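You operate a simulated robot arm through the tools that you are given. There is no shell and no other tool. Be economical: measure what you need, move in short steps, check, and stop when the job is done.

You run a simulated two-armed robot. Do the job below in one go: nothing can be reset, and whatever is moved stays where it is left.

## Task
Pick up the green bottle marked "G" from the top of the green stand with one hand, pass it to the other hand and put it in the red tray. Set down upright: green bottle.

Only the result counts: the job must be done as asked and must still hold three seconds after the hand-in. Knocking over, shifting, dropping, spilling or breaking anything else fails it.

## Robot
Two 7-joint arms with two-finger grippers on one trunk, on a base that drives. Base frame: it is fixed to the floor where the robot stands at the start and does not move with it; the origin is under the middle of the robot, x ahead of it, y to its left, z up. Readings come in mm, rad, newtons and seconds.
The left shoulder is at the start at [78, 151, 938], the right one opposite. With the tool pointing down near the work surface each hand reaches from about 280 to 800 mm from the robot's upright axis, wherever it stands, measured 20 degrees to its own side. Places, roughly: red tray inside (15x16 cm) [-400, -2560, 900]. Payload 2.54 kg a hand.
The TCP of each hand is the grasp point between the finger pads, 30 mm short of the fingertips. In the tool frame z runs along the fingers and y along their closing line. Largest opening 116 mm; the body of the gripper starts 95 mm behind the TCP.
Orientation is told as [roll, pitch, yaw] about the base's x, y, z axes, in that order, counted from this pose: with the fingers straight down and closing along the base's y, the tool's x points along the base's -x, its y along +y and its z along -z.

## Interface
- The arms move only by the tool apply_moves. It takes "left_increments", "right_increments" or both (then of equal length, played together; a hand with none holds still); each is a list of rows, each a list of 7 numbers: the gripper command, from -1 (shut) to 1 (fully open), values between in proportion, then the shift along the tool's x, y, z in cm, then the turn, a rotation vector about the tool's x, y, z in rad. In form: [[jaw, dx, dy, dz, rx, ry, rz], ...]. A call has 1 to 12 rows; each row is the pose to reach, as a shift and turn from the pose commanded when the call began, along the tool's axes at that moment. A row lasts 0.2 s, in which the tool goes at most 50 mm and 0.15 rad; a call with a longer step from one row to the next is refused whole, and so is a gripper value outside its range. Where a pose cannot be reached the arm comes as near as it can. A force on the tool above 40 N (or 10 N above the force at the start of the call, whichever is more), or a blocked arm, ends the call early, and 0.2 s more pass. Each finger travels about 72 mm/s and halts on what it meets, pressing with about 23 N; the grip force reading is that of the motor and also rises with nothing between the fingers. The clock runs only during rows and for 0.2 s after the last one: add rows that repeat a pose to give the fingers time. It gives the time, the measured TCP pose, the force on the tool (base axes), the opening and the grip force at its end, in the units of the frame above (readings bear some noise), with the torque about the TCP (base axes, N m) and any sound that the robot's microphone picked up.
- Cameras (640 x 400 px; columns grow to the right, rows downward): "scene" is now at [154.5, 28.2, 1083.5]; the picture's right is [0.27, -0.96, 0.00], its down [-0.31, -0.09, -0.95] and it looks along [0.91, 0.26, -0.32] (base axes); focal length 214 px, centre (320, 200). "left" rides on the left gripper at [69, 15, -122] in its tool frame; the picture's right is [-0.21, 0.98, 0.00], its down [-0.83, -0.18, -0.53] and it looks along [-0.52, -0.11, 0.85] (tool axes); focal length 251 px, centre (320, 200). "right" rides on the right gripper at [69, -15, -122] in its tool frame; the picture's right is [0.21, 0.98, 0.00], its down [-0.83, 0.18, -0.53] and it looks along [-0.52, 0.11, 0.85] (tool axes); focal length 251 px, centre (320, 200). There is no depth. A picture from a camera that has moved, and an enlarged one, comes with that camera's place and axes in the base frame and with its lens.
- get_image(camera): a new picture of that camera. The clock stands still meanwhile.
- move_column(by): slides the trunk up (or, below 0, down) by that many mm; the arms and the scene camera ride with it, the base frame stays. It gives what a move gives, with no picture.
- roll_base(legs): drives the robot by 1 to 6 legs, each [ahead, left, turn to the left] in mm, mm and rad, along the robot's own axes; the way and the turn of a leg run together, so that a leg with both is an arc; at most 1500 mm and 3.142 rad a leg. The arms and the cameras ride along, it lands a little off, and it stops where it bumps. It gives what a move gives.
- aim_head(pan, tilt): turns the head with the scene camera to pan (to the left, within 1.396 rad either way) and tilt (down, from -0.506 to 1.204), counted from straight ahead of the robot. It gives what a move gives.
- inspect(camera, box): a new picture of the part [left, top, right, bottom] of that camera's present view, enlarged. The clock stands still meanwhile.
- hand_in(): hands the job in; it is judged then, once.

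Go step by step. Nothing tells you exact positions but the pictures and the camera data: compare them with the known pose of the tool, close in by small moves and look again before you grip or let go. The budget is 120 turns and 108 pictures, counting those below and the enlarged ones. Unless the task says otherwise, let go and move clear before handing in, and close with one line.

The tools are called after "Call:" as a command line: name --argument value ..., lists and objects as JSON in quotes. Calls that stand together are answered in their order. apply_moves: Moves the arms, as the interface text tells. Its arguments: {"type":"object","properties":{"left_increments":{"type":"array","items":{"type":"array","items":{"type":"number"}}},"right_increments":{"type":"array","items":{"type":"array","items":{"type":"number"}}}},"required":[]} The other tools are called the same way: move_column (by) slides the trunk up or down; roll_base (legs) drives the base; aim_head (pan, tilt) turns the head that bears the scene camera; get_image (camera) takes a picture; inspect (camera, box) takes an enlarged picture of a part of a camera's view; hand_in () hands the job in.

At the start:

```text
time: 0.0
left_tcp_pos: [393.5, 354.3, 1012.3]
left_orientation: [0.0, 0.002, 0.0]
left_wrist_force: [0.8, -0.5, -0.3]
left_torque: [-0.01, 0.04, -0.01]
left_width: 116.0
left_gripper_force: 0.1
right_tcp_pos: [331.9, -30.4, 1010.3]
right_orientation: [0.0, 0.002, -0.001]
right_wrist_force: [0.3, 0.9, 0.1]
right_torque: [-0.02, -0.02, -0.02]
right_width: 115.6
right_gripper_force: 0.0
trunk travel left (down, up): [-175.0, 114.0]
robot x, y, heading: [2.4, -4.1, 0.001]
head pan, tilt: [0.278, 0.325]
```

scene: 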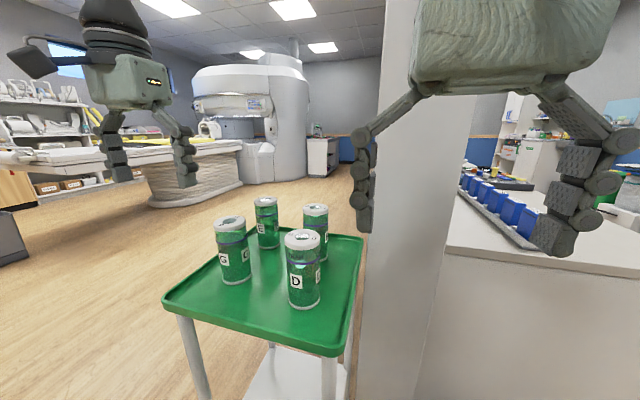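
right: 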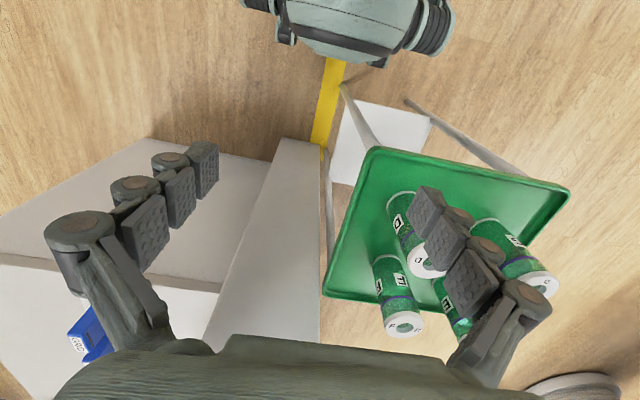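
left: 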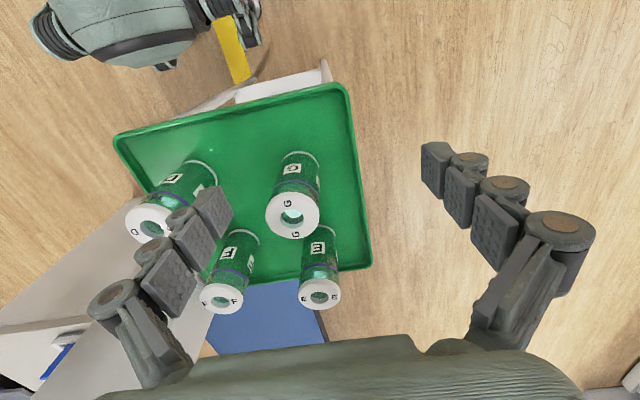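

The stand is ahead and to the left, with bottle G at about (476, 303) and its top near z 908. I'll look closer at the bottles and survey the way to the tray.

Call:
inspect --camera "scene" --box '[160, 180, 370, 360]'

Call:
inspect --camera "left" --box '[110, 80, 380, 330]'

Call:
aim_head --pan -1.39 --tilt 0.4

```text
2.22 times, centred on (265, 270) of scene
camera zoom: at [154.5, 28.2, 1083.5], right [0.27, -0.96, 0.0], down [-0.31, -0.09, -0.95], along [0.91, 0.26, -0.32], focal length 477 px, centre (442, 44)
```

zoom: 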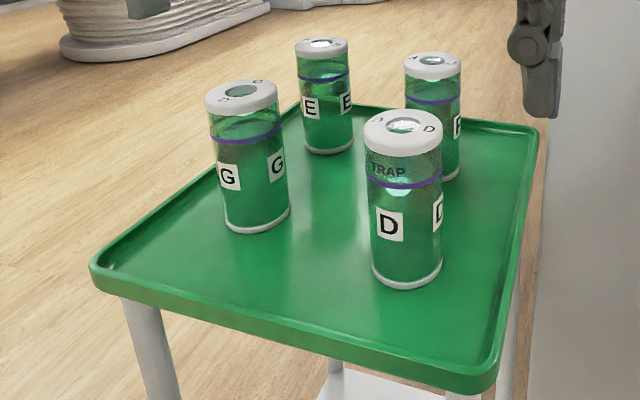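

```text
1.60 times, centred on (245, 205) of left
camera zoom: at [324.2, 369.6, 1134.6], right [0.21, 0.98, 0.0], down [0.83, -0.18, 0.53], along [0.52, -0.11, -0.85], focal length 402 px, centre (440, 192)
```

zoom: 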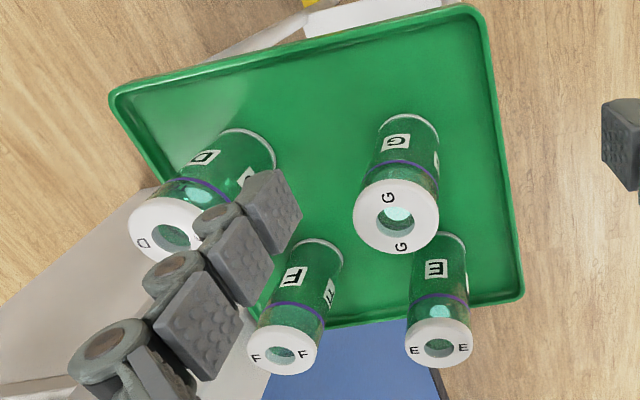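

```text
time: 1.7
left_tcp_pos: [393.1, 354.5, 1012.9]
left_orientation: [0.0, 0.001, 0.0]
left_wrist_force: [0.8, 0.9, -0.1]
left_torque: [-0.01, -0.01, -0.03]
left_width: 116.1
left_gripper_force: 0.2
right_tcp_pos: [332.4, -29.9, 1010.5]
right_orientation: [0.001, 0.001, -0.001]
right_wrist_force: [-0.3, -0.3, 0.9]
right_torque: [-0.02, -0.01, -0.02]
right_width: 116.0
right_gripper_force: 0.0
trunk travel left (down, up): [-175.0, 114.0]
robot x, y, heading: [0.9, -0.6, 0.007]
head pan, tilt: [-1.389, 0.4]
```

The bottles have open caps with liquid in them, so G must stay upright throughout. Now I'll look to the right, where the tray is.

Call:
get_image --camera "scene"

```text
102 pictures are left
camera scene: at [81.6, -88.5, 1076.5], right [-0.98, -0.18, 0.0], down [-0.07, 0.38, -0.92], along [0.17, -0.91, -0.39], focal length 214 px, centre (320, 200)
```

scene: 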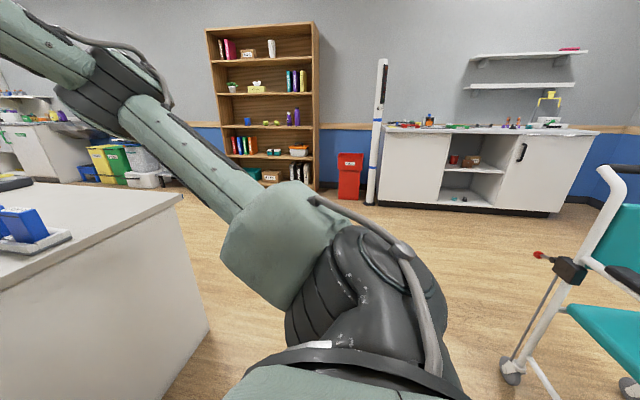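

Call:
inspect --camera "scene" --box '[340, 60, 620, 235]'

Call:
aim_head --pan 0.7 --tilt 0.75

Call:
get_image --camera "scene"

```text
2.29 times, centred on (480, 148) of scene
camera zoom: at [81.6, -88.5, 1076.5], right [-0.98, -0.18, 0.0], down [-0.07, 0.38, -0.92], along [0.17, -0.91, -0.39], focal length 490 px, centre (-46, 320)
```

zoom: 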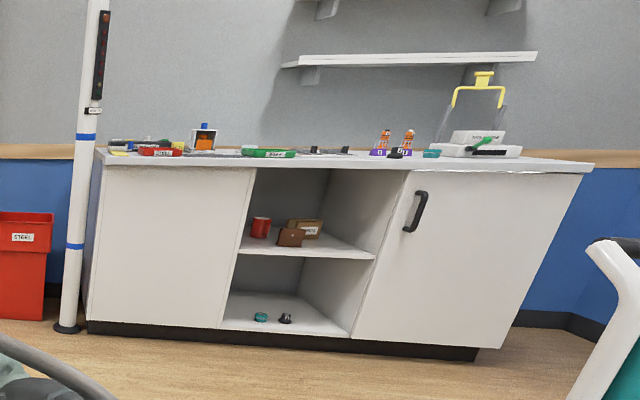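

```text
time: 3.7
left_tcp_pos: [393.8, 355.3, 1011.4]
left_orientation: [-0.001, 0.0, 0.0]
left_wrist_force: [0.2, 0.8, 0.2]
left_torque: [0.07, 0.02, 0.01]
left_width: 116.1
left_gripper_force: 0.0
right_tcp_pos: [339.0, -29.1, 1005.9]
right_orientation: [-0.009, -0.002, -0.014]
right_wrist_force: [87.2, 22.3, -51.7]
right_torque: [-2.14, 7.12, -0.57]
right_width: 116.1
right_gripper_force: 0.0
trunk travel left (down, up): [-175.0, 114.0]
robot x, y, heading: [-1.3, 0.3, 0.001]
head pan, tilt: [0.7, 0.75]
```

```text
100 pictures are left
camera scene: at [110.2, -75.5, 1064.7], right [-0.86, -0.5, 0.0], down [-0.25, 0.44, -0.86], along [0.43, -0.75, -0.5], focal length 214 px, centre (320, 200)
```

scene: 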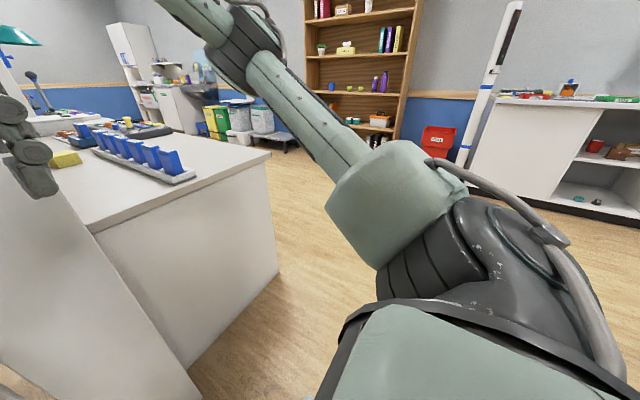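

The head jammed against the right upper arm while tilting down. I'll tilt it up first and then pan.

Call:
aim_head --pan -1.2 --tilt 0.2

Call:
aim_head --pan 0.5 --tilt 0.2

Call:
aim_head --pan 0.5 --tilt 0.7

Call:
get_image --camera "scene"

```text
time: 5.6
left_tcp_pos: [393.8, 354.1, 1012.2]
left_orientation: [0.0, 0.001, -0.001]
left_wrist_force: [0.3, -0.4, -0.1]
left_torque: [0.01, -0.02, 0.02]
left_width: 116.0
left_gripper_force: 0.0
right_tcp_pos: [331.1, -30.1, 1010.5]
right_orientation: [0.0, 0.0, 0.001]
right_wrist_force: [-0.2, 0.3, 0.3]
right_torque: [0.01, 0.03, 0.0]
right_width: 116.2
right_gripper_force: 0.0
trunk travel left (down, up): [-175.0, 114.0]
robot x, y, heading: [1.0, -1.7, -0.002]
head pan, tilt: [-1.201, 0.201]
```

```text
time: 7.3
left_tcp_pos: [393.7, 354.3, 1012.9]
left_orientation: [-0.001, 0.001, 0.0]
left_wrist_force: [-0.6, 0.1, 0.0]
left_torque: [-0.01, 0.07, 0.03]
left_width: 115.9
left_gripper_force: 0.1
right_tcp_pos: [331.9, -29.7, 1009.6]
right_orientation: [0.0, -0.001, 0.001]
right_wrist_force: [-0.1, 0.0, -0.2]
right_torque: [0.0, -0.02, 0.0]
right_width: 116.4
right_gripper_force: 0.1
trunk travel left (down, up): [-175.0, 114.0]
robot x, y, heading: [-4.9, -0.7, -0.001]
head pan, tilt: [0.499, 0.201]
```

```text
time: 8.2
left_tcp_pos: [393.5, 354.3, 1012.6]
left_orientation: [0.0, 0.0, 0.0]
left_wrist_force: [0.9, 0.1, -0.1]
left_torque: [0.03, -0.01, -0.03]
left_width: 116.1
left_gripper_force: 0.1
right_tcp_pos: [334.9, -31.5, 1009.1]
right_orientation: [-0.003, 0.0, -0.005]
right_wrist_force: [45.8, -8.7, -44.1]
right_torque: [2.19, 2.22, 1.84]
right_width: 116.0
right_gripper_force: 0.0
trunk travel left (down, up): [-175.0, 114.0]
robot x, y, heading: [1.2, -1.3, 0.004]
head pan, tilt: [0.499, 0.7]
```

```text
99 pictures are left
camera scene: at [145.0, 44.5, 1065.1], right [0.46, -0.89, 0.0], down [-0.44, -0.23, -0.87], along [0.77, 0.4, -0.5], focal length 214 px, centre (320, 200)
```

scene: 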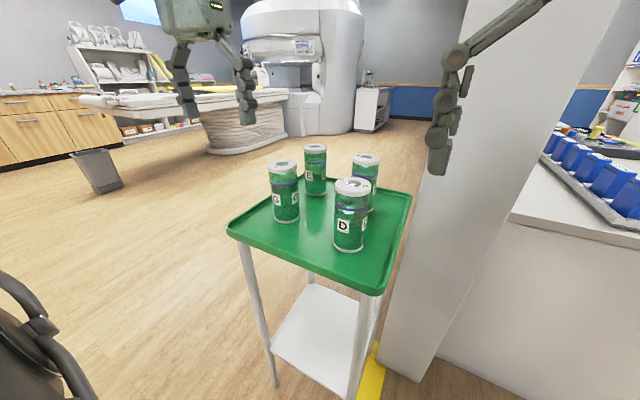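

G sits at about (480, 304), base z about 788, top about 908. I'll free the head and back off about 120 mm to give the left arm room for a side-tilted grasp.

Call:
aim_head --pan 0.4 --tilt 0.4

Call:
roll_base --legs '[[-120, 0, 0]]'

Call:
get_image --camera "scene"

Call:
get_image --camera "left"

```text
time: 9.0
left_tcp_pos: [393.3, 353.1, 1012.6]
left_orientation: [-0.001, 0.0, 0.001]
left_wrist_force: [0.5, -0.3, 0.4]
left_torque: [0.0, 0.0, 0.01]
left_width: 116.2
left_gripper_force: 0.1
right_tcp_pos: [331.7, -28.9, 1011.2]
right_orientation: [0.002, 0.0, 0.003]
right_wrist_force: [-0.3, -0.1, -0.3]
right_torque: [0.01, 0.06, -0.02]
right_width: 116.0
right_gripper_force: 0.1
trunk travel left (down, up): [-175.0, 114.0]
robot x, y, heading: [-1.7, -2.0, -0.002]
head pan, tilt: [0.4, 0.4]
```

```text
time: 10.3
left_tcp_pos: [274.1, 353.4, 1012.9]
left_orientation: [0.001, -0.001, -0.002]
left_wrist_force: [0.1, 0.5, -0.1]
left_torque: [0.0, -0.02, -0.01]
left_width: 115.9
left_gripper_force: 0.1
right_tcp_pos: [213.0, -30.8, 1011.8]
right_orientation: [-0.001, -0.002, -0.001]
right_wrist_force: [-0.8, 1.0, 0.6]
right_torque: [0.05, -0.03, -0.03]
right_width: 116.1
right_gripper_force: 0.0
trunk travel left (down, up): [-175.0, 114.0]
robot x, y, heading: [-117.8, 0.8, -0.001]
head pan, tilt: [0.4, 0.4]
```

```text
98 pictures are left
camera scene: at [31.0, 38.6, 1076.6], right [0.39, -0.92, 0.0], down [-0.36, -0.15, -0.92], along [0.85, 0.36, -0.39], focal length 214 px, centre (320, 200)
```

scene: 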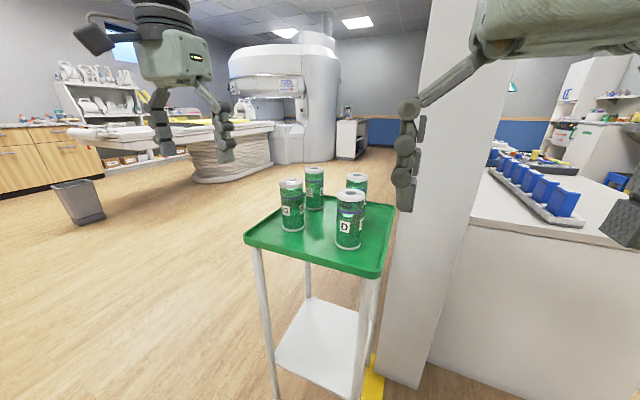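

```text
97 pictures are left
camera left: at [205.4, 369.4, 1134.8], right [0.22, 0.98, 0.0], down [0.83, -0.18, 0.53], along [0.52, -0.11, -0.85], focal length 251 px, centre (320, 200)
```

left: 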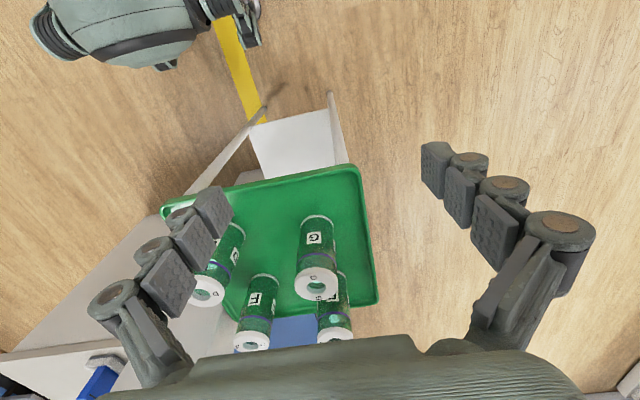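

Position confirmed: G is near (476, 305). I'll pitch the left hand to a 40° forward-down approach, ending behind the bottle.

Call:
apply_moves --left_increments '[[1, -1.3, -0.6, 0.5, 0, -0.125, 0], [1, -2.6, -1.2, 1.0, 0, -0.25, 0], [1, -4, -1.8, 1.5, 0, -0.375, 0], [1, -5.3, -2.4, 2.5, 0, -0.5, 0], [1, -6.6, -3.0, 4, 0, -0.625, 0], [1, -7.8, -3.6, 6, 0, -0.75, 0], [1, -9, -4.8, 8.5, 0, -0.87, 0], [1, -9, -4.8, 8.5, 0, -0.87, 0]]'

Call:
get_image --camera "scene"

Call:
get_image --camera "left"

```text
time: 12.1
left_tcp_pos: [365.4, 305.3, 927.3]
left_orientation: [-0.002, -0.87, -0.001]
left_wrist_force: [0.3, -0.8, -0.6]
left_torque: [-0.04, -0.01, 0.0]
left_width: 116.2
left_gripper_force: 0.0
right_tcp_pos: [214.3, -31.0, 1010.5]
right_orientation: [0.001, 0.001, -0.002]
right_wrist_force: [-0.2, -0.5, 0.8]
right_torque: [-0.01, 0.01, -0.01]
right_width: 115.8
right_gripper_force: 0.1
trunk travel left (down, up): [-175.0, 114.0]
robot x, y, heading: [-121.2, -4.1, 0.001]
head pan, tilt: [0.4, 0.4]
```

```text
96 pictures are left
camera scene: at [31.4, 38.6, 1076.5], right [0.39, -0.92, 0.0], down [-0.36, -0.15, -0.92], along [0.85, 0.36, -0.39], focal length 214 px, centre (320, 200)
```

scene: 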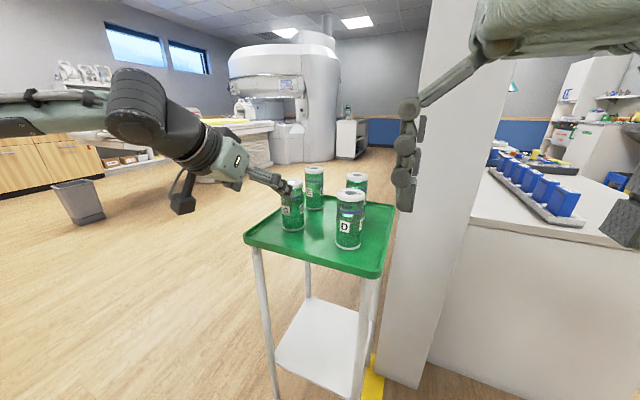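

```text
95 pictures are left
camera left: at [227.6, 320.9, 952.4], right [0.14, 0.98, 0.16], down [0.12, -0.18, 0.98], along [0.98, -0.12, -0.15], focal length 251 px, centre (320, 200)
```

left: 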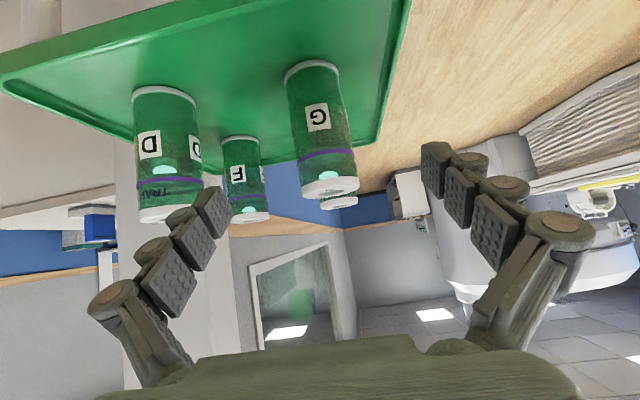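

The line of approach passes through G's axis at z about 834. I'll advance partway and check.

Call:
apply_moves --left_increments '[[1, 0, 0, 2, 0, 0, 0], [1, 0, 0, 4.5, 0, 0, 0], [1, 0, 0, 7, 0, 0, 0], [1, 0, 0, 8.5, 0, 0, 0], [1, 0, 0, 8.5, 0, 0, 0]]'

Call:
get_image --camera "left"

Call:
inspect --camera "scene" --box '[180, 120, 400, 280]'

```text
time: 13.3
left_tcp_pos: [430.7, 304.7, 873.6]
left_orientation: [0.0, -0.87, 0.0]
left_wrist_force: [0.3, 0.9, 0.0]
left_torque: [-0.01, 0.0, -0.03]
left_width: 116.2
left_gripper_force: 0.1
right_tcp_pos: [213.1, -30.0, 1010.5]
right_orientation: [-0.001, -0.001, -0.001]
right_wrist_force: [0.4, 0.2, -0.9]
right_torque: [0.02, 0.0, 0.01]
right_width: 116.1
right_gripper_force: 0.1
trunk travel left (down, up): [-175.0, 114.0]
robot x, y, heading: [-120.5, 0.7, 0.001]
head pan, tilt: [0.4, 0.4]
```

```text
94 pictures are left
camera left: at [292.5, 321.3, 898.9], right [0.14, 0.98, 0.16], down [0.12, -0.18, 0.98], along [0.98, -0.12, -0.15], focal length 251 px, centre (320, 200)
```

left: 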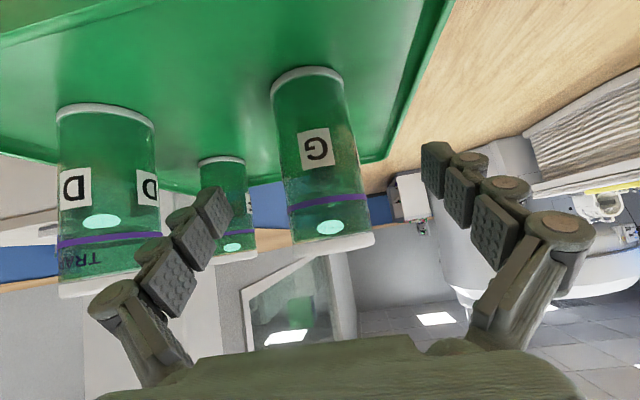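

```text
2.50 times, centred on (290, 200) of scene
camera zoom: at [31.4, 38.6, 1076.5], right [0.39, -0.92, 0.0], down [-0.36, -0.15, -0.92], along [0.85, 0.36, -0.39], focal length 536 px, centre (395, 200)
```

zoom: 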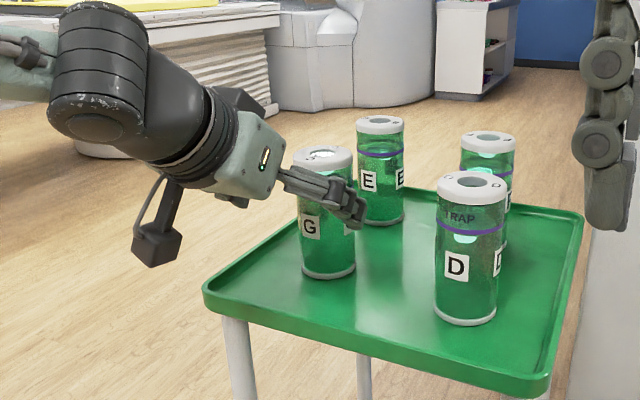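

G's axis is at about (475, 307). I'll nudge 2.5 mm left, advance the remaining 63 mm, and then look before closing.

Call:
apply_moves --left_increments '[[1, 0.2, 0.25, 2, 0, 0, 0], [1, 0.5, 0.25, 4, 0, 0, 0], [1, 0.6, 0.25, 5.5, 0, 0, 0], [1, 0.6, 0.25, 6.3, 0, 0, 0], [1, 0.6, 0.25, 6.3, 0, 0, 0]]'

Call:
get_image --camera "left"

Call:
inspect --camera "scene" --box '[180, 120, 400, 280]'

```text
time: 14.5
left_tcp_pos: [474.5, 308.6, 826.6]
left_orientation: [-0.001, -0.87, -0.001]
left_wrist_force: [0.5, 0.0, -0.1]
left_torque: [0.03, -0.02, 0.04]
left_width: 116.3
left_gripper_force: 0.0
right_tcp_pos: [212.6, -30.2, 1010.0]
right_orientation: [0.0, 0.0, -0.002]
right_wrist_force: [0.2, 0.3, 0.4]
right_torque: [-0.04, 0.02, 0.01]
right_width: 116.2
right_gripper_force: 0.0
trunk travel left (down, up): [-175.0, 114.0]
robot x, y, heading: [-117.4, 0.3, -0.003]
head pan, tilt: [0.4, 0.4]
```

```text
92 pictures are left
camera left: at [336.6, 323.6, 853.5], right [0.14, 0.98, 0.16], down [0.12, -0.18, 0.98], along [0.98, -0.12, -0.15], focal length 251 px, centre (320, 200)
```

left: 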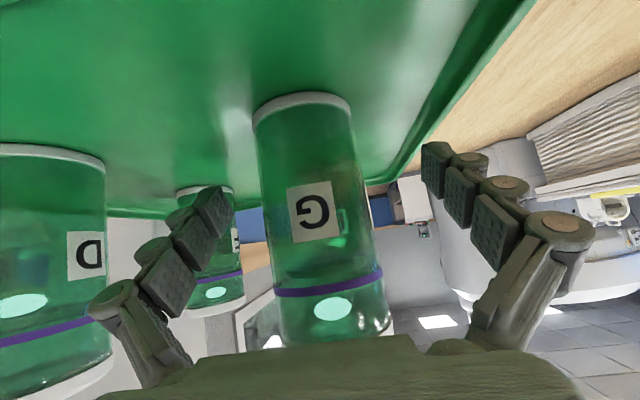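

```text
2.50 times, centred on (290, 200) of scene
camera zoom: at [31.4, 38.6, 1076.5], right [0.39, -0.92, 0.0], down [-0.36, -0.15, -0.92], along [0.85, 0.36, -0.39], focal length 536 px, centre (395, 200)
```

zoom: 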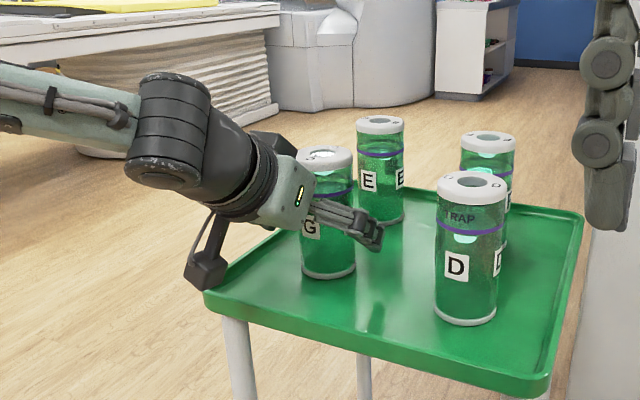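

G is between the fingers and centred. Closing the left gripper.

Call:
apply_moves --left_increments '[[0.4, 0, 0, 0, 0, 0, 0], [0.2, 0, 0, 0, 0, 0, 0], [0, 0, 0, 0, 0, 0, 0], [-0.5, 0, 0, 0, 0, 0, 0], [-1, 0, 0, 0, 0, 0, 0], [-1, 0, 0, 0, 0, 0, 0], [-1, 0, 0, 0, 0, 0, 0]]'

Call:
get_image --camera "left"

```text
time: 16.1
left_tcp_pos: [475.0, 307.1, 828.0]
left_orientation: [0.0, -0.871, -0.002]
left_wrist_force: [0.0, -1.8, 1.4]
left_torque: [-0.15, 0.0, -0.03]
left_width: 56.5
left_gripper_force: 23.1
right_tcp_pos: [212.7, -30.9, 1010.4]
right_orientation: [0.0, 0.0, -0.003]
right_wrist_force: [0.5, -0.2, -0.1]
right_torque: [0.0, -0.01, -0.01]
right_width: 116.2
right_gripper_force: 0.1
trunk travel left (down, up): [-175.0, 114.0]
robot x, y, heading: [-118.2, -0.0, -0.003]
head pan, tilt: [0.4, 0.4]
```

```text
90 pictures are left
camera left: at [336.4, 323.5, 853.8], right [0.14, 0.98, 0.16], down [0.12, -0.18, 0.98], along [0.98, -0.12, -0.15], focal length 251 px, centre (320, 200)
```

left: 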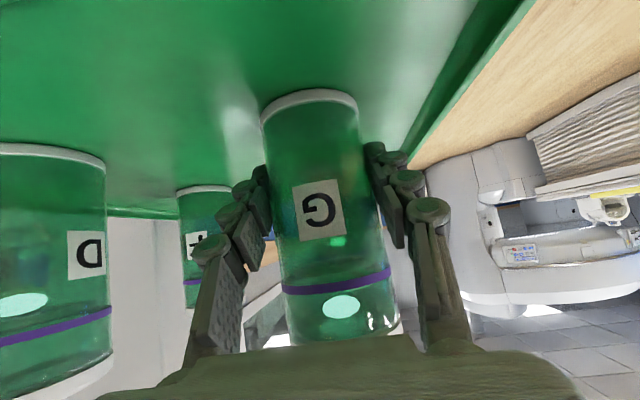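

The grip is at 56.5 mm with 23 N. I'll lift it slowly straight up.

Call:
apply_moves --left_increments '[[-1, -0.38, 0, -0.32, 0, 0, 0], [-1, -0.76, 0, -0.645, 0, 0, 0], [-1, -1.53, 0, -1.29, 0, 0, 0], [-1, -2.67, 0, -2.26, 0, 0, 0], [-1, -3.82, 0, -3.22, 0, 0, 0], [-1, -5.35, 0, -4.51, 0, 0, 0], [-1, -6.88, 0, -5.8, 0, 0, 0], [-1, -8.4, 0, -7.1, 0, 0, 0], [-1, -9.9, 0, -8.4, 0, 0, 0], [-1, -10.7, 0, -9.0, 0, 0, 0], [-1, -10.7, 0, -9.0, 0, 0, 0]]'

Call:
get_image --camera "scene"

Call:
get_image --camera "left"

```text
time: 18.5
left_tcp_pos: [474.5, 308.5, 966.7]
left_orientation: [0.001, -0.869, -0.001]
left_wrist_force: [0.0, 1.5, -3.1]
left_torque: [0.06, -0.02, 0.0]
left_width: 56.7
left_gripper_force: 23.1
right_tcp_pos: [211.8, -30.5, 1010.7]
right_orientation: [0.0, 0.001, 0.0]
right_wrist_force: [0.1, 0.0, -0.9]
right_torque: [-0.02, 0.0, -0.01]
right_width: 116.2
right_gripper_force: 0.0
trunk travel left (down, up): [-175.0, 114.0]
robot x, y, heading: [-119.3, -2.6, 0.002]
head pan, tilt: [0.4, 0.4]
```

```text
89 pictures are left
camera scene: at [31.7, 38.7, 1076.4], right [0.39, -0.92, 0.0], down [-0.36, -0.15, -0.92], along [0.85, 0.36, -0.39], focal length 214 px, centre (320, 200)
```

scene: 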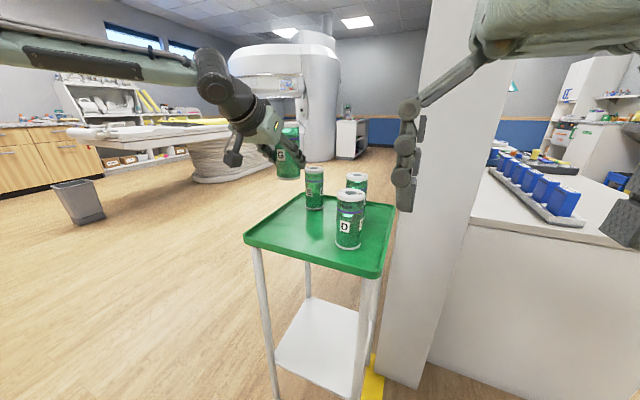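

```text
88 pictures are left
camera left: at [336.5, 324.0, 993.3], right [0.14, 0.98, 0.16], down [0.12, -0.18, 0.98], along [0.98, -0.12, -0.15], focal length 251 px, centre (320, 200)
```

left: 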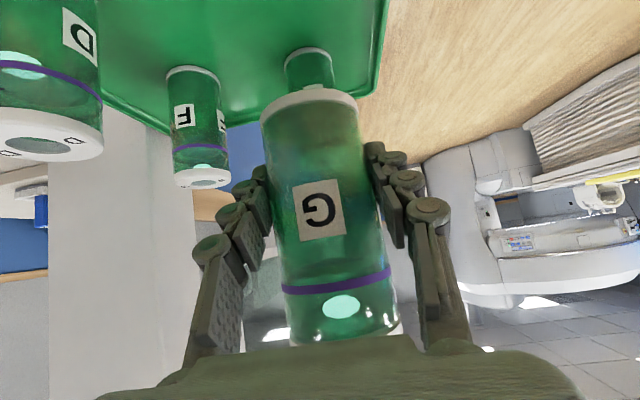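

The bottle is held upright, its bottom about 20 mm above the others' caps. I'll first check behind on the left, then back off from the stand.

Call:
roll_base --legs '[[-200, 0, 0]]'

Call:
apply_moves --left_increments '[[-1, 0, -1, 0, 0, 0, 0], [-1, 0, -3, 0, 0, 0, 0], [-1, 0, -5.5, 0, 0, 0, 0], [-1, 0, -8, 0, 0, 0, 0], [-1, 0, -10.5, 0, 0, 0, 0], [-1, 0, -13, 0, 0, 0, 0], [-1, 0, -15, 0, 0, 0, 0], [-1, 0, -17, 0, 0, 0, 0], [-1, 0, -18, 0, 0, 0, 0], [-1, 0, -18, 0, 0, 0, 0]]'

Call:
get_image --camera "scene"

Call:
get_image --camera "right"

```text
time: 20.1
left_tcp_pos: [271.9, 306.7, 967.2]
left_orientation: [0.0, -0.87, -0.002]
left_wrist_force: [0.6, -0.1, -4.1]
left_torque: [-0.01, 0.01, -0.01]
left_width: 56.7
left_gripper_force: 22.7
right_tcp_pos: [9.4, -30.8, 1011.3]
right_orientation: [0.001, 0.0, -0.007]
right_wrist_force: [-1.2, -0.4, 0.4]
right_torque: [0.0, -0.01, 0.04]
right_width: 116.0
right_gripper_force: 0.0
trunk travel left (down, up): [-175.0, 114.0]
robot x, y, heading: [-317.6, 1.6, -0.009]
head pan, tilt: [0.4, 0.4]
```

```text
time: 22.3
left_tcp_pos: [272.7, 127.4, 966.0]
left_orientation: [0.0, -0.869, -0.005]
left_wrist_force: [0.2, -0.7, -3.0]
left_torque: [0.0, 0.06, 0.0]
left_width: 56.5
left_gripper_force: 22.9
right_tcp_pos: [10.3, -30.7, 1011.2]
right_orientation: [-0.001, 0.003, -0.005]
right_wrist_force: [-0.1, 1.1, -0.3]
right_torque: [0.0, 0.02, -0.02]
right_width: 116.0
right_gripper_force: 0.0
trunk travel left (down, up): [-175.0, 114.0]
robot x, y, heading: [-323.8, 3.0, -0.007]
head pan, tilt: [0.4, 0.4]
```

```text
87 pictures are left
camera scene: at [-171.2, 38.6, 1076.4], right [0.38, -0.92, 0.0], down [-0.36, -0.15, -0.92], along [0.85, 0.35, -0.39], focal length 214 px, centre (320, 200)
```

scene: 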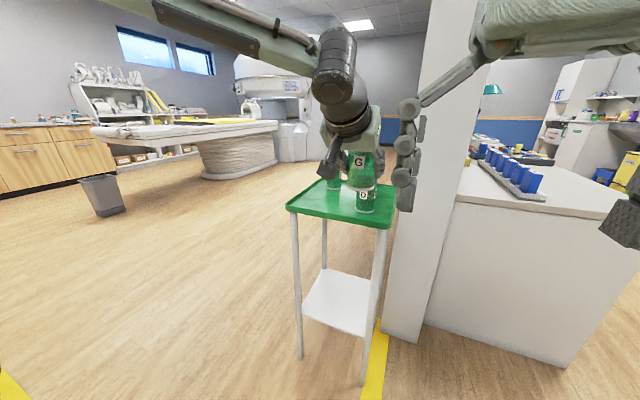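

```text
86 pictures are left
camera right: at [-59.5, -45.8, 1132.6], right [-0.21, 0.98, 0.0], down [0.83, 0.18, 0.53], along [0.52, 0.11, -0.85], focal length 251 px, centre (320, 200)
```

right: 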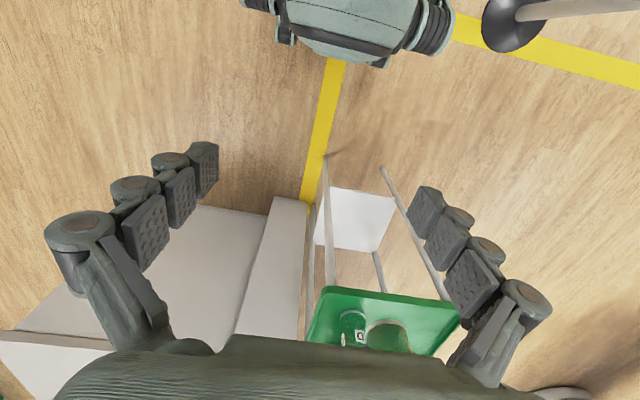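

The bottle is in front of the robot and clear of the stand. I'll lower it 100 mm for the handover, and raise the right hand and move it forward.

Call:
apply_moves --left_increments '[[-1, 0.76, 0, 0.645, 0, 0, 0], [-1, 2.3, 0, 1.94, 0, 0, 0], [-1, 3.82, 0, 3.22, 0, 0, 0], [-1, 5.35, 0, 4.5, 0, 0, 0], [-1, 6.88, 0, 5.8, 0, 0, 0], [-1, 7.64, 0, 6.45, 0, 0, 0], [-1, 7.64, 0, 6.45, 0, 0, 0], [-1, 7.64, 0, 6.45, 0, 0, 0], [-1, 7.64, 0, 6.45, 0, 0, 0], [-1, 7.64, 0, 6.45, 0, 0, 0]]' --right_increments '[[1, 0, 0, -1, 0, 0, 0], [1, -2, 0, -2, 0, 0, 0], [1, -5, 0, -2, 0, 0, 0], [1, -9, 0, -2, 0, 0, 0], [1, -13, 0, -2, 0, 0, 0], [1, -17, 0, -2, 0, 0, 0], [1, -21, 0, -2, 0, 0, 0], [1, -24, 0, -2, 0, 0, 0], [1, -27, 0, -2, 0, 0, 0], [1, -27, 0, -2, 0, 0, 0]]'

Call:
get_image --camera "scene"

Call:
get_image --camera "right"

```text
time: 24.5
left_tcp_pos: [273.0, 126.1, 865.2]
left_orientation: [0.0, -0.868, -0.004]
left_wrist_force: [0.3, 0.3, -3.8]
left_torque: [-0.03, 0.01, 0.01]
left_width: 56.4
left_gripper_force: 23.2
right_tcp_pos: [279.5, -32.4, 1029.8]
right_orientation: [0.001, 0.0, -0.005]
right_wrist_force: [-0.3, -0.2, -0.4]
right_torque: [-0.02, 0.01, -0.03]
right_width: 116.0
right_gripper_force: 0.1
trunk travel left (down, up): [-175.0, 114.0]
robot x, y, heading: [-320.0, 2.5, -0.003]
head pan, tilt: [0.4, 0.4]
```

```text
85 pictures are left
camera scene: at [-171.2, 38.5, 1076.5], right [0.38, -0.92, 0.0], down [-0.36, -0.15, -0.92], along [0.85, 0.35, -0.39], focal length 214 px, centre (320, 200)
```

scene: 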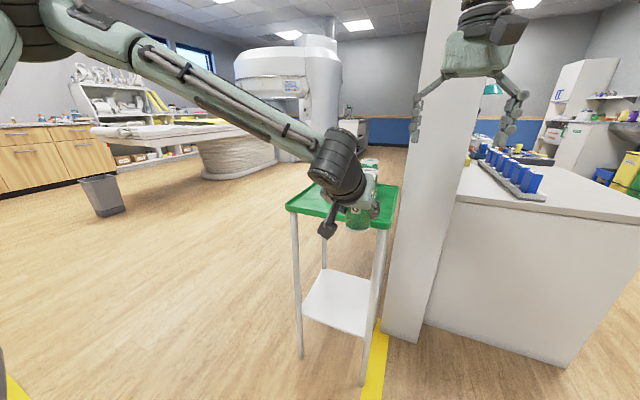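

```text
84 pictures are left
camera right: at [210.8, -47.9, 1151.1], right [-0.21, 0.98, 0.0], down [0.83, 0.18, 0.53], along [0.52, 0.11, -0.85], focal length 251 px, centre (320, 200)
```

right: 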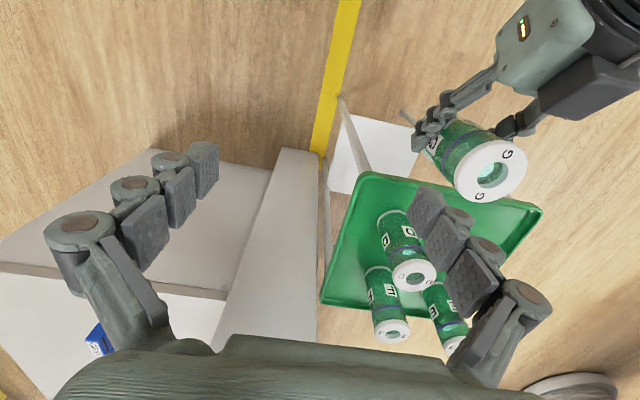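

G's cap is visible, centred at about (276, 126) with its top at z about 942. I'll move the right hand over it and check.

Call:
apply_moves --right_increments '[[1, 0, 2, 0, 0, 0, 0], [1, 0, 5, 0, 0, 0, 0], [1, 0, 8, 0, 0, 0, 0], [1, 0, 11, 0, 0, 0, 0], [1, 0, 14, 0, 0, 0, 0], [1, 0, 15.8, 0, 0, 0, 0], [1, 0, 15.8, 0, 0, 0, 0]]'

Call:
get_image --camera "right"

Call:
get_image --camera "scene"

```text
time: 26.1
left_tcp_pos: [272.7, 125.4, 866.4]
left_orientation: [-0.001, -0.87, -0.005]
left_wrist_force: [-0.3, -0.2, -3.3]
left_torque: [0.02, 0.04, 0.0]
left_width: 56.8
left_gripper_force: 22.5
right_tcp_pos: [271.1, 114.3, 1025.7]
right_orientation: [0.002, -0.001, -0.007]
right_wrist_force: [0.5, -0.1, 0.0]
right_torque: [-0.02, -0.03, 0.04]
right_width: 115.9
right_gripper_force: 0.0
right hand out of reach, approached as far as the arm can: row 5, 6, 7
trunk travel left (down, up): [-175.0, 114.0]
robot x, y, heading: [-323.9, 0.9, -0.003]
head pan, tilt: [0.4, 0.4]
```

```text
83 pictures are left
camera right: at [200.3, 99.8, 1147.1], right [-0.21, 0.98, 0.0], down [0.83, 0.18, 0.53], along [0.52, 0.11, -0.85], focal length 251 px, centre (320, 200)
```

right: 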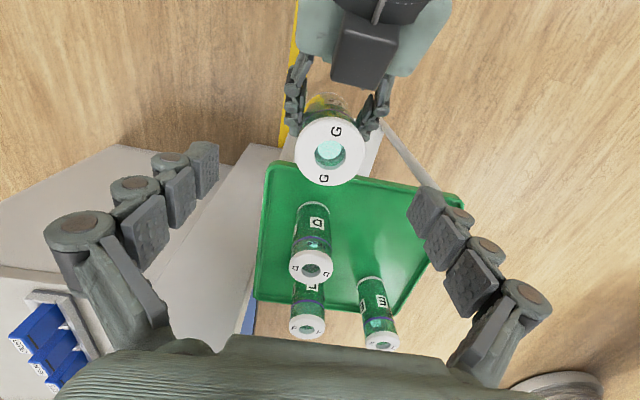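

```text
82 pictures are left
camera scene: at [-171.2, 38.4, 1076.5], right [0.38, -0.92, 0.0], down [-0.36, -0.15, -0.92], along [0.85, 0.35, -0.39], focal length 214 px, centre (320, 200)
```

scene: 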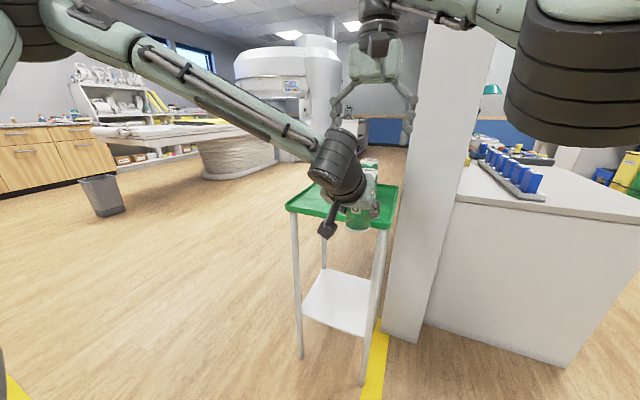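

The right arm is at its reach limit there. I'll bring the bottle nearer (−40 mm x, −60 mm y) and the right hand with it.

Call:
apply_moves --left_increments '[[-1, 0.5, -1.2, -0.6, 0, 0, 0], [-1, 1.1, -2.5, -1.3, 0, 0, 0], [-1, 1.8, -4, -2.1, 0, 0, 0], [-1, 2.3, -5.4, -2.7, 0, 0, 0], [-1, 2.58, -6, -3.06, 0, 0, 0], [-1, 2.58, -6, -3.06, 0, 0, 0], [-1, 2.58, -6, -3.06, 0, 0, 0]]' --right_increments '[[1, 0.6, -1, 0, 0, 0, 0], [1, 1.3, -2, 0, 0, 0, 0], [1, 2.1, -3, 0, 0, 0, 0], [1, 2.7, -4, 0, 0, 0, 0], [1, 3.3, -5, 0, 0, 0, 0], [1, 3.3, -5, 0, 0, 0, 0], [1, 3.3, -5, 0, 0, 0, 0]]'

Call:
get_image --camera "right"

Call:
get_image --camera "scene"

```text
time: 27.7
left_tcp_pos: [230.0, 64.9, 866.3]
left_orientation: [-0.002, -0.87, -0.006]
left_wrist_force: [-0.3, -0.1, -3.5]
left_torque: [-0.01, 0.04, -0.02]
left_width: 56.6
left_gripper_force: 23.2
right_tcp_pos: [235.2, 66.4, 1024.9]
right_orientation: [-0.001, 0.001, -0.006]
right_wrist_force: [-0.7, 0.5, 0.3]
right_torque: [0.01, 0.0, -0.01]
right_width: 115.8
right_gripper_force: 0.1
trunk travel left (down, up): [-175.0, 114.0]
robot x, y, heading: [-322.2, 0.2, -0.005]
head pan, tilt: [0.4, 0.4]
```

```text
81 pictures are left
camera right: at [166.1, 51.2, 1146.2], right [-0.21, 0.98, 0.0], down [0.83, 0.18, 0.53], along [0.52, 0.11, -0.85], focal length 251 px, centre (320, 200)
```

right: 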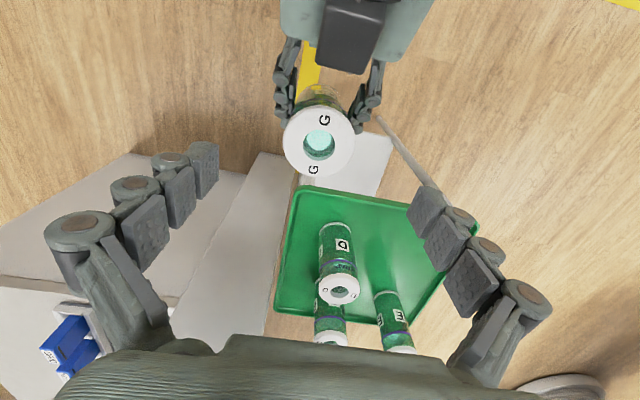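

```text
80 pictures are left
camera scene: at [-171.2, 38.6, 1076.4], right [0.38, -0.92, 0.0], down [-0.36, -0.15, -0.92], along [0.85, 0.35, -0.39], focal length 214 px, centre (320, 200)
```

scene: 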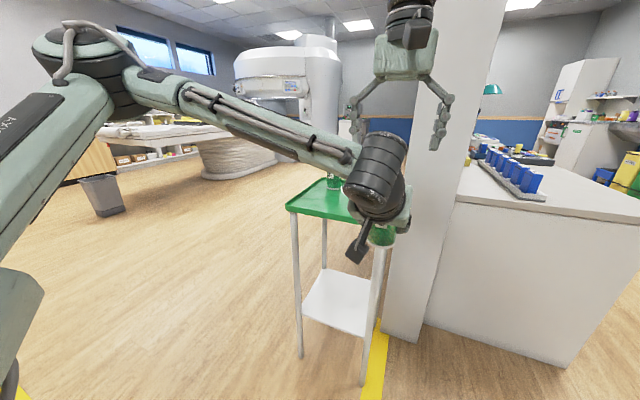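

The right TCP is centred over G's cap to within 2 mm. I'll descend in two stages.

Call:
apply_moves --right_increments '[[1, -0.1, -0.1, 1.5, 0, 0, 0], [1, -0.1, -0.15, 3, 0, 0, 0], [1, -0.1, -0.15, 4.5, 0, 0, 0], [1, -0.1, -0.15, 6, 0, 0, 0], [1, -0.1, -0.15, 6, 0, 0, 0]]'

Call:
get_image --camera "right"

Call:
get_image --camera "left"

```text
time: 28.9
left_tcp_pos: [231.4, 65.8, 866.2]
left_orientation: [-0.002, -0.869, -0.005]
left_wrist_force: [0.5, 0.5, -3.0]
left_torque: [-0.01, 0.01, -0.03]
left_width: 56.7
left_gripper_force: 23.1
right_tcp_pos: [236.9, 63.1, 966.9]
right_orientation: [0.0, -0.001, -0.005]
right_wrist_force: [0.5, 0.3, 0.3]
right_torque: [0.01, -0.01, -0.01]
right_width: 115.8
right_gripper_force: 0.2
trunk travel left (down, up): [-175.0, 114.0]
robot x, y, heading: [-320.2, 1.7, -0.004]
head pan, tilt: [0.4, 0.4]
```

```text
79 pictures are left
camera right: at [167.2, 48.8, 1087.8], right [-0.21, 0.98, 0.0], down [0.83, 0.18, 0.53], along [0.52, 0.11, -0.85], focal length 251 px, centre (320, 200)
```

right: 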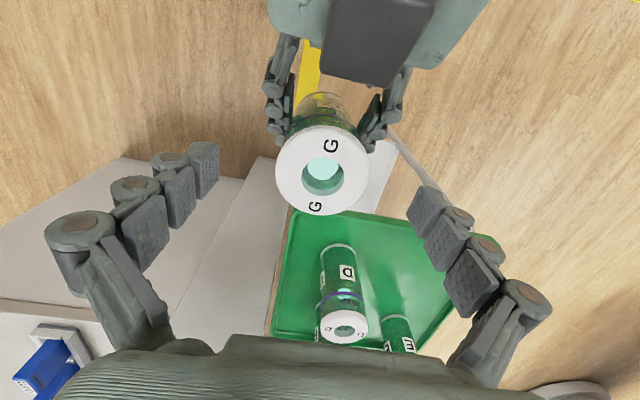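

```text
78 pictures are left
camera left: at [93.1, 82.1, 892.7], right [0.14, 0.98, 0.16], down [0.12, -0.18, 0.98], along [0.98, -0.12, -0.15], focal length 251 px, centre (320, 200)
```

left: 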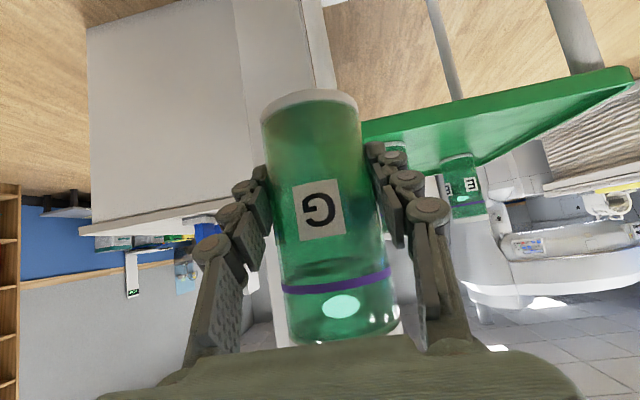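

Still centred. Descending the last 36 mm, then checking.

Call:
apply_moves --right_increments '[[1, 0, 0, 1, 0, 0, 0], [1, 0, 0.1, 2, 0, 0, 0], [1, 0, 0.1, 3, 0, 0, 0], [1, 0, 0.1, 3.6, 0, 0, 0], [1, 0, 0.1, 3.6, 0, 0, 0]]'

Call:
get_image --camera "right"

Call:
get_image --camera "scene"

```text
time: 30.1
left_tcp_pos: [231.6, 66.9, 865.7]
left_orientation: [-0.001, -0.868, -0.004]
left_wrist_force: [-0.2, -0.2, -3.1]
left_torque: [-0.01, 0.03, 0.0]
left_width: 56.4
left_gripper_force: 22.9
right_tcp_pos: [236.6, 65.0, 928.8]
right_orientation: [0.0, 0.0, -0.006]
right_wrist_force: [-0.6, 0.1, 0.7]
right_torque: [-0.02, 0.01, 0.0]
right_width: 116.1
right_gripper_force: 0.1
trunk travel left (down, up): [-175.0, 114.0]
robot x, y, heading: [-320.1, 1.8, -0.005]
head pan, tilt: [0.4, 0.4]
```

```text
77 pictures are left
camera right: at [166.7, 50.2, 1051.4], right [-0.21, 0.98, 0.0], down [0.83, 0.18, 0.53], along [0.52, 0.11, -0.85], focal length 251 px, centre (320, 200)
```

right: 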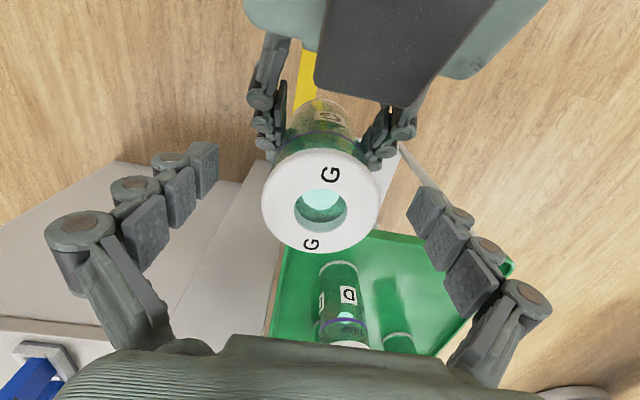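

```text
76 pictures are left
camera scene: at [-171.2, 38.6, 1076.5], right [0.38, -0.92, 0.0], down [-0.36, -0.15, -0.92], along [0.85, 0.35, -0.39], focal length 214 px, centre (320, 200)
```

scene: 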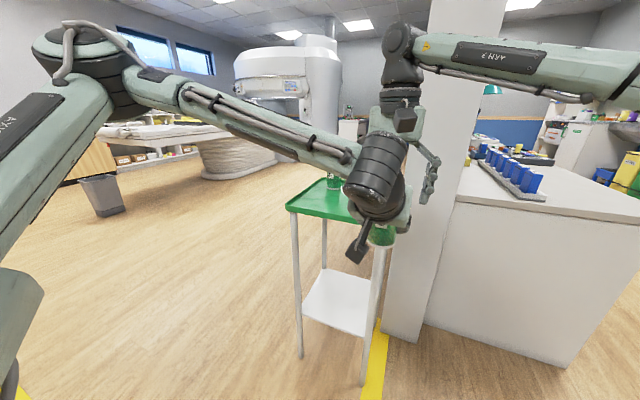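

The cap measures about 60 mm and is centred between the right fingers, with the tips clear above the left fingers. Closing the right hand gently.

Call:
apply_moves --right_increments '[[0.6, 0, 0, 0, 0, 0, 0], [0.3, 0, 0, 0, 0, 0, 0], [0.1, 0, 0, 0, 0, 0, 0], [-0.1, 0, 0, 0, 0, 0, 0], [-0.5, 0, 0, 0, 0, 0, 0], [-1, 0, 0, 0, 0, 0, 0], [-1, 0, 0, 0, 0, 0, 0]]'

Call:
get_image --camera "right"

Call:
get_image --camera "left"

```text
time: 31.7
left_tcp_pos: [230.1, 65.1, 866.2]
left_orientation: [0.0, -0.87, -0.005]
left_wrist_force: [-0.4, -3.6, -5.2]
left_torque: [-0.06, 0.03, 0.06]
left_width: 56.8
left_gripper_force: 22.6
right_tcp_pos: [236.1, 66.2, 929.7]
right_orientation: [0.002, 0.0, -0.006]
right_wrist_force: [-0.2, 4.2, 1.9]
right_torque: [0.38, 0.02, -0.08]
right_width: 56.4
right_gripper_force: 23.0
trunk travel left (down, up): [-175.0, 114.0]
robot x, y, heading: [-322.1, 3.2, -0.008]
head pan, tilt: [0.4, 0.4]
```

```text
75 pictures are left
camera right: at [166.6, 50.4, 1051.7], right [-0.21, 0.98, 0.0], down [0.83, 0.18, 0.53], along [0.52, 0.11, -0.85], focal length 251 px, centre (320, 200)
```

right: 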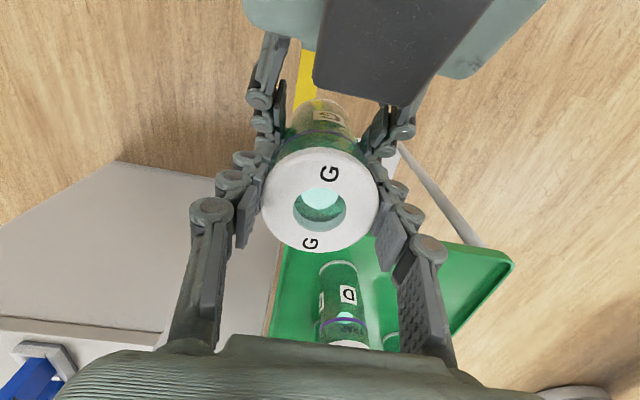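

```text
74 pictures are left
camera left: at [93.0, 82.0, 892.6], right [0.14, 0.98, 0.16], down [0.12, -0.18, 0.98], along [0.98, -0.12, -0.15], focal length 251 px, centre (320, 200)
```

left: 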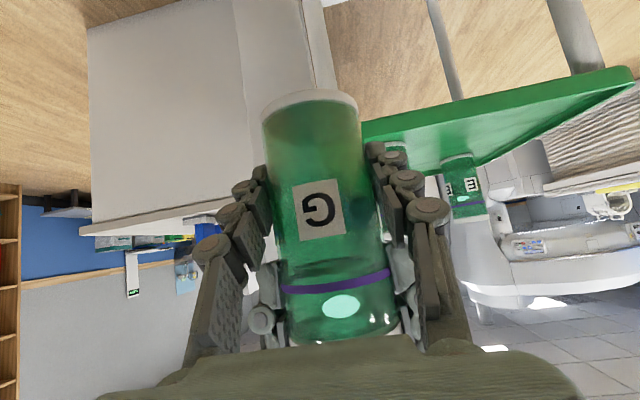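

Both hands hold G. Opening the left hand now, then dropping it straight down clear of the bottle.

Call:
apply_moves --left_increments '[[-0.1, 0, 0, 0, 0, 0, 0], [0.1, 0, 0, 0, 0, 0, 0], [0.4, 0, 0, 0, 0, 0, 0], [0.8, 0, 0, 0, 0, 0, 0], [0.9, 0, 0, 0, 0, 0, 0], [0.9, 0, 0, 0, 0, 0, 0]]'

Call:
get_image --camera "right"

Call:
get_image --camera "left"

```text
time: 33.1
left_tcp_pos: [230.1, 65.2, 866.3]
left_orientation: [-0.001, -0.869, -0.006]
left_wrist_force: [-0.4, -0.1, 0.1]
left_torque: [0.01, -0.02, 0.02]
left_width: 110.4
left_gripper_force: 0.1
right_tcp_pos: [237.2, 65.5, 928.8]
right_orientation: [0.001, 0.002, -0.006]
right_wrist_force: [-0.1, 0.0, 0.1]
right_torque: [-0.03, -0.01, -0.01]
right_width: 56.3
right_gripper_force: 22.8
trunk travel left (down, up): [-175.0, 114.0]
robot x, y, heading: [-322.6, -2.8, -0.003]
head pan, tilt: [0.4, 0.4]
```

```text
73 pictures are left
camera right: at [166.7, 50.2, 1051.6], right [-0.21, 0.98, 0.0], down [0.83, 0.18, 0.53], along [0.52, 0.11, -0.85], focal length 251 px, centre (320, 200)
```

right: 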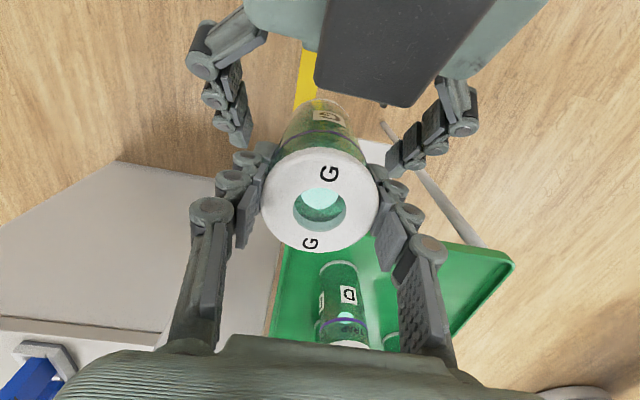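

```text
72 pictures are left
camera left: at [93.1, 82.1, 892.7], right [0.14, 0.98, 0.16], down [0.12, -0.18, 0.98], along [0.98, -0.12, -0.15], focal length 251 px, centre (320, 200)
```

left: 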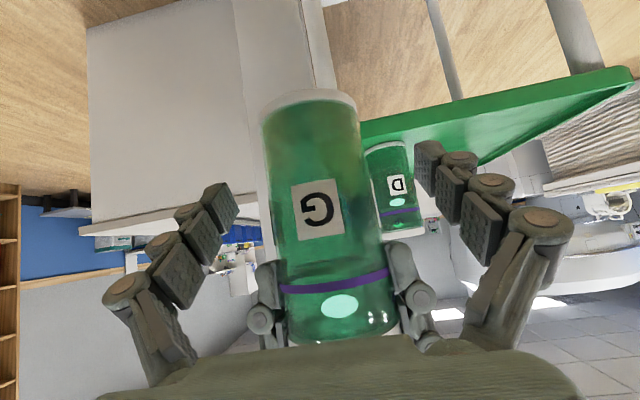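

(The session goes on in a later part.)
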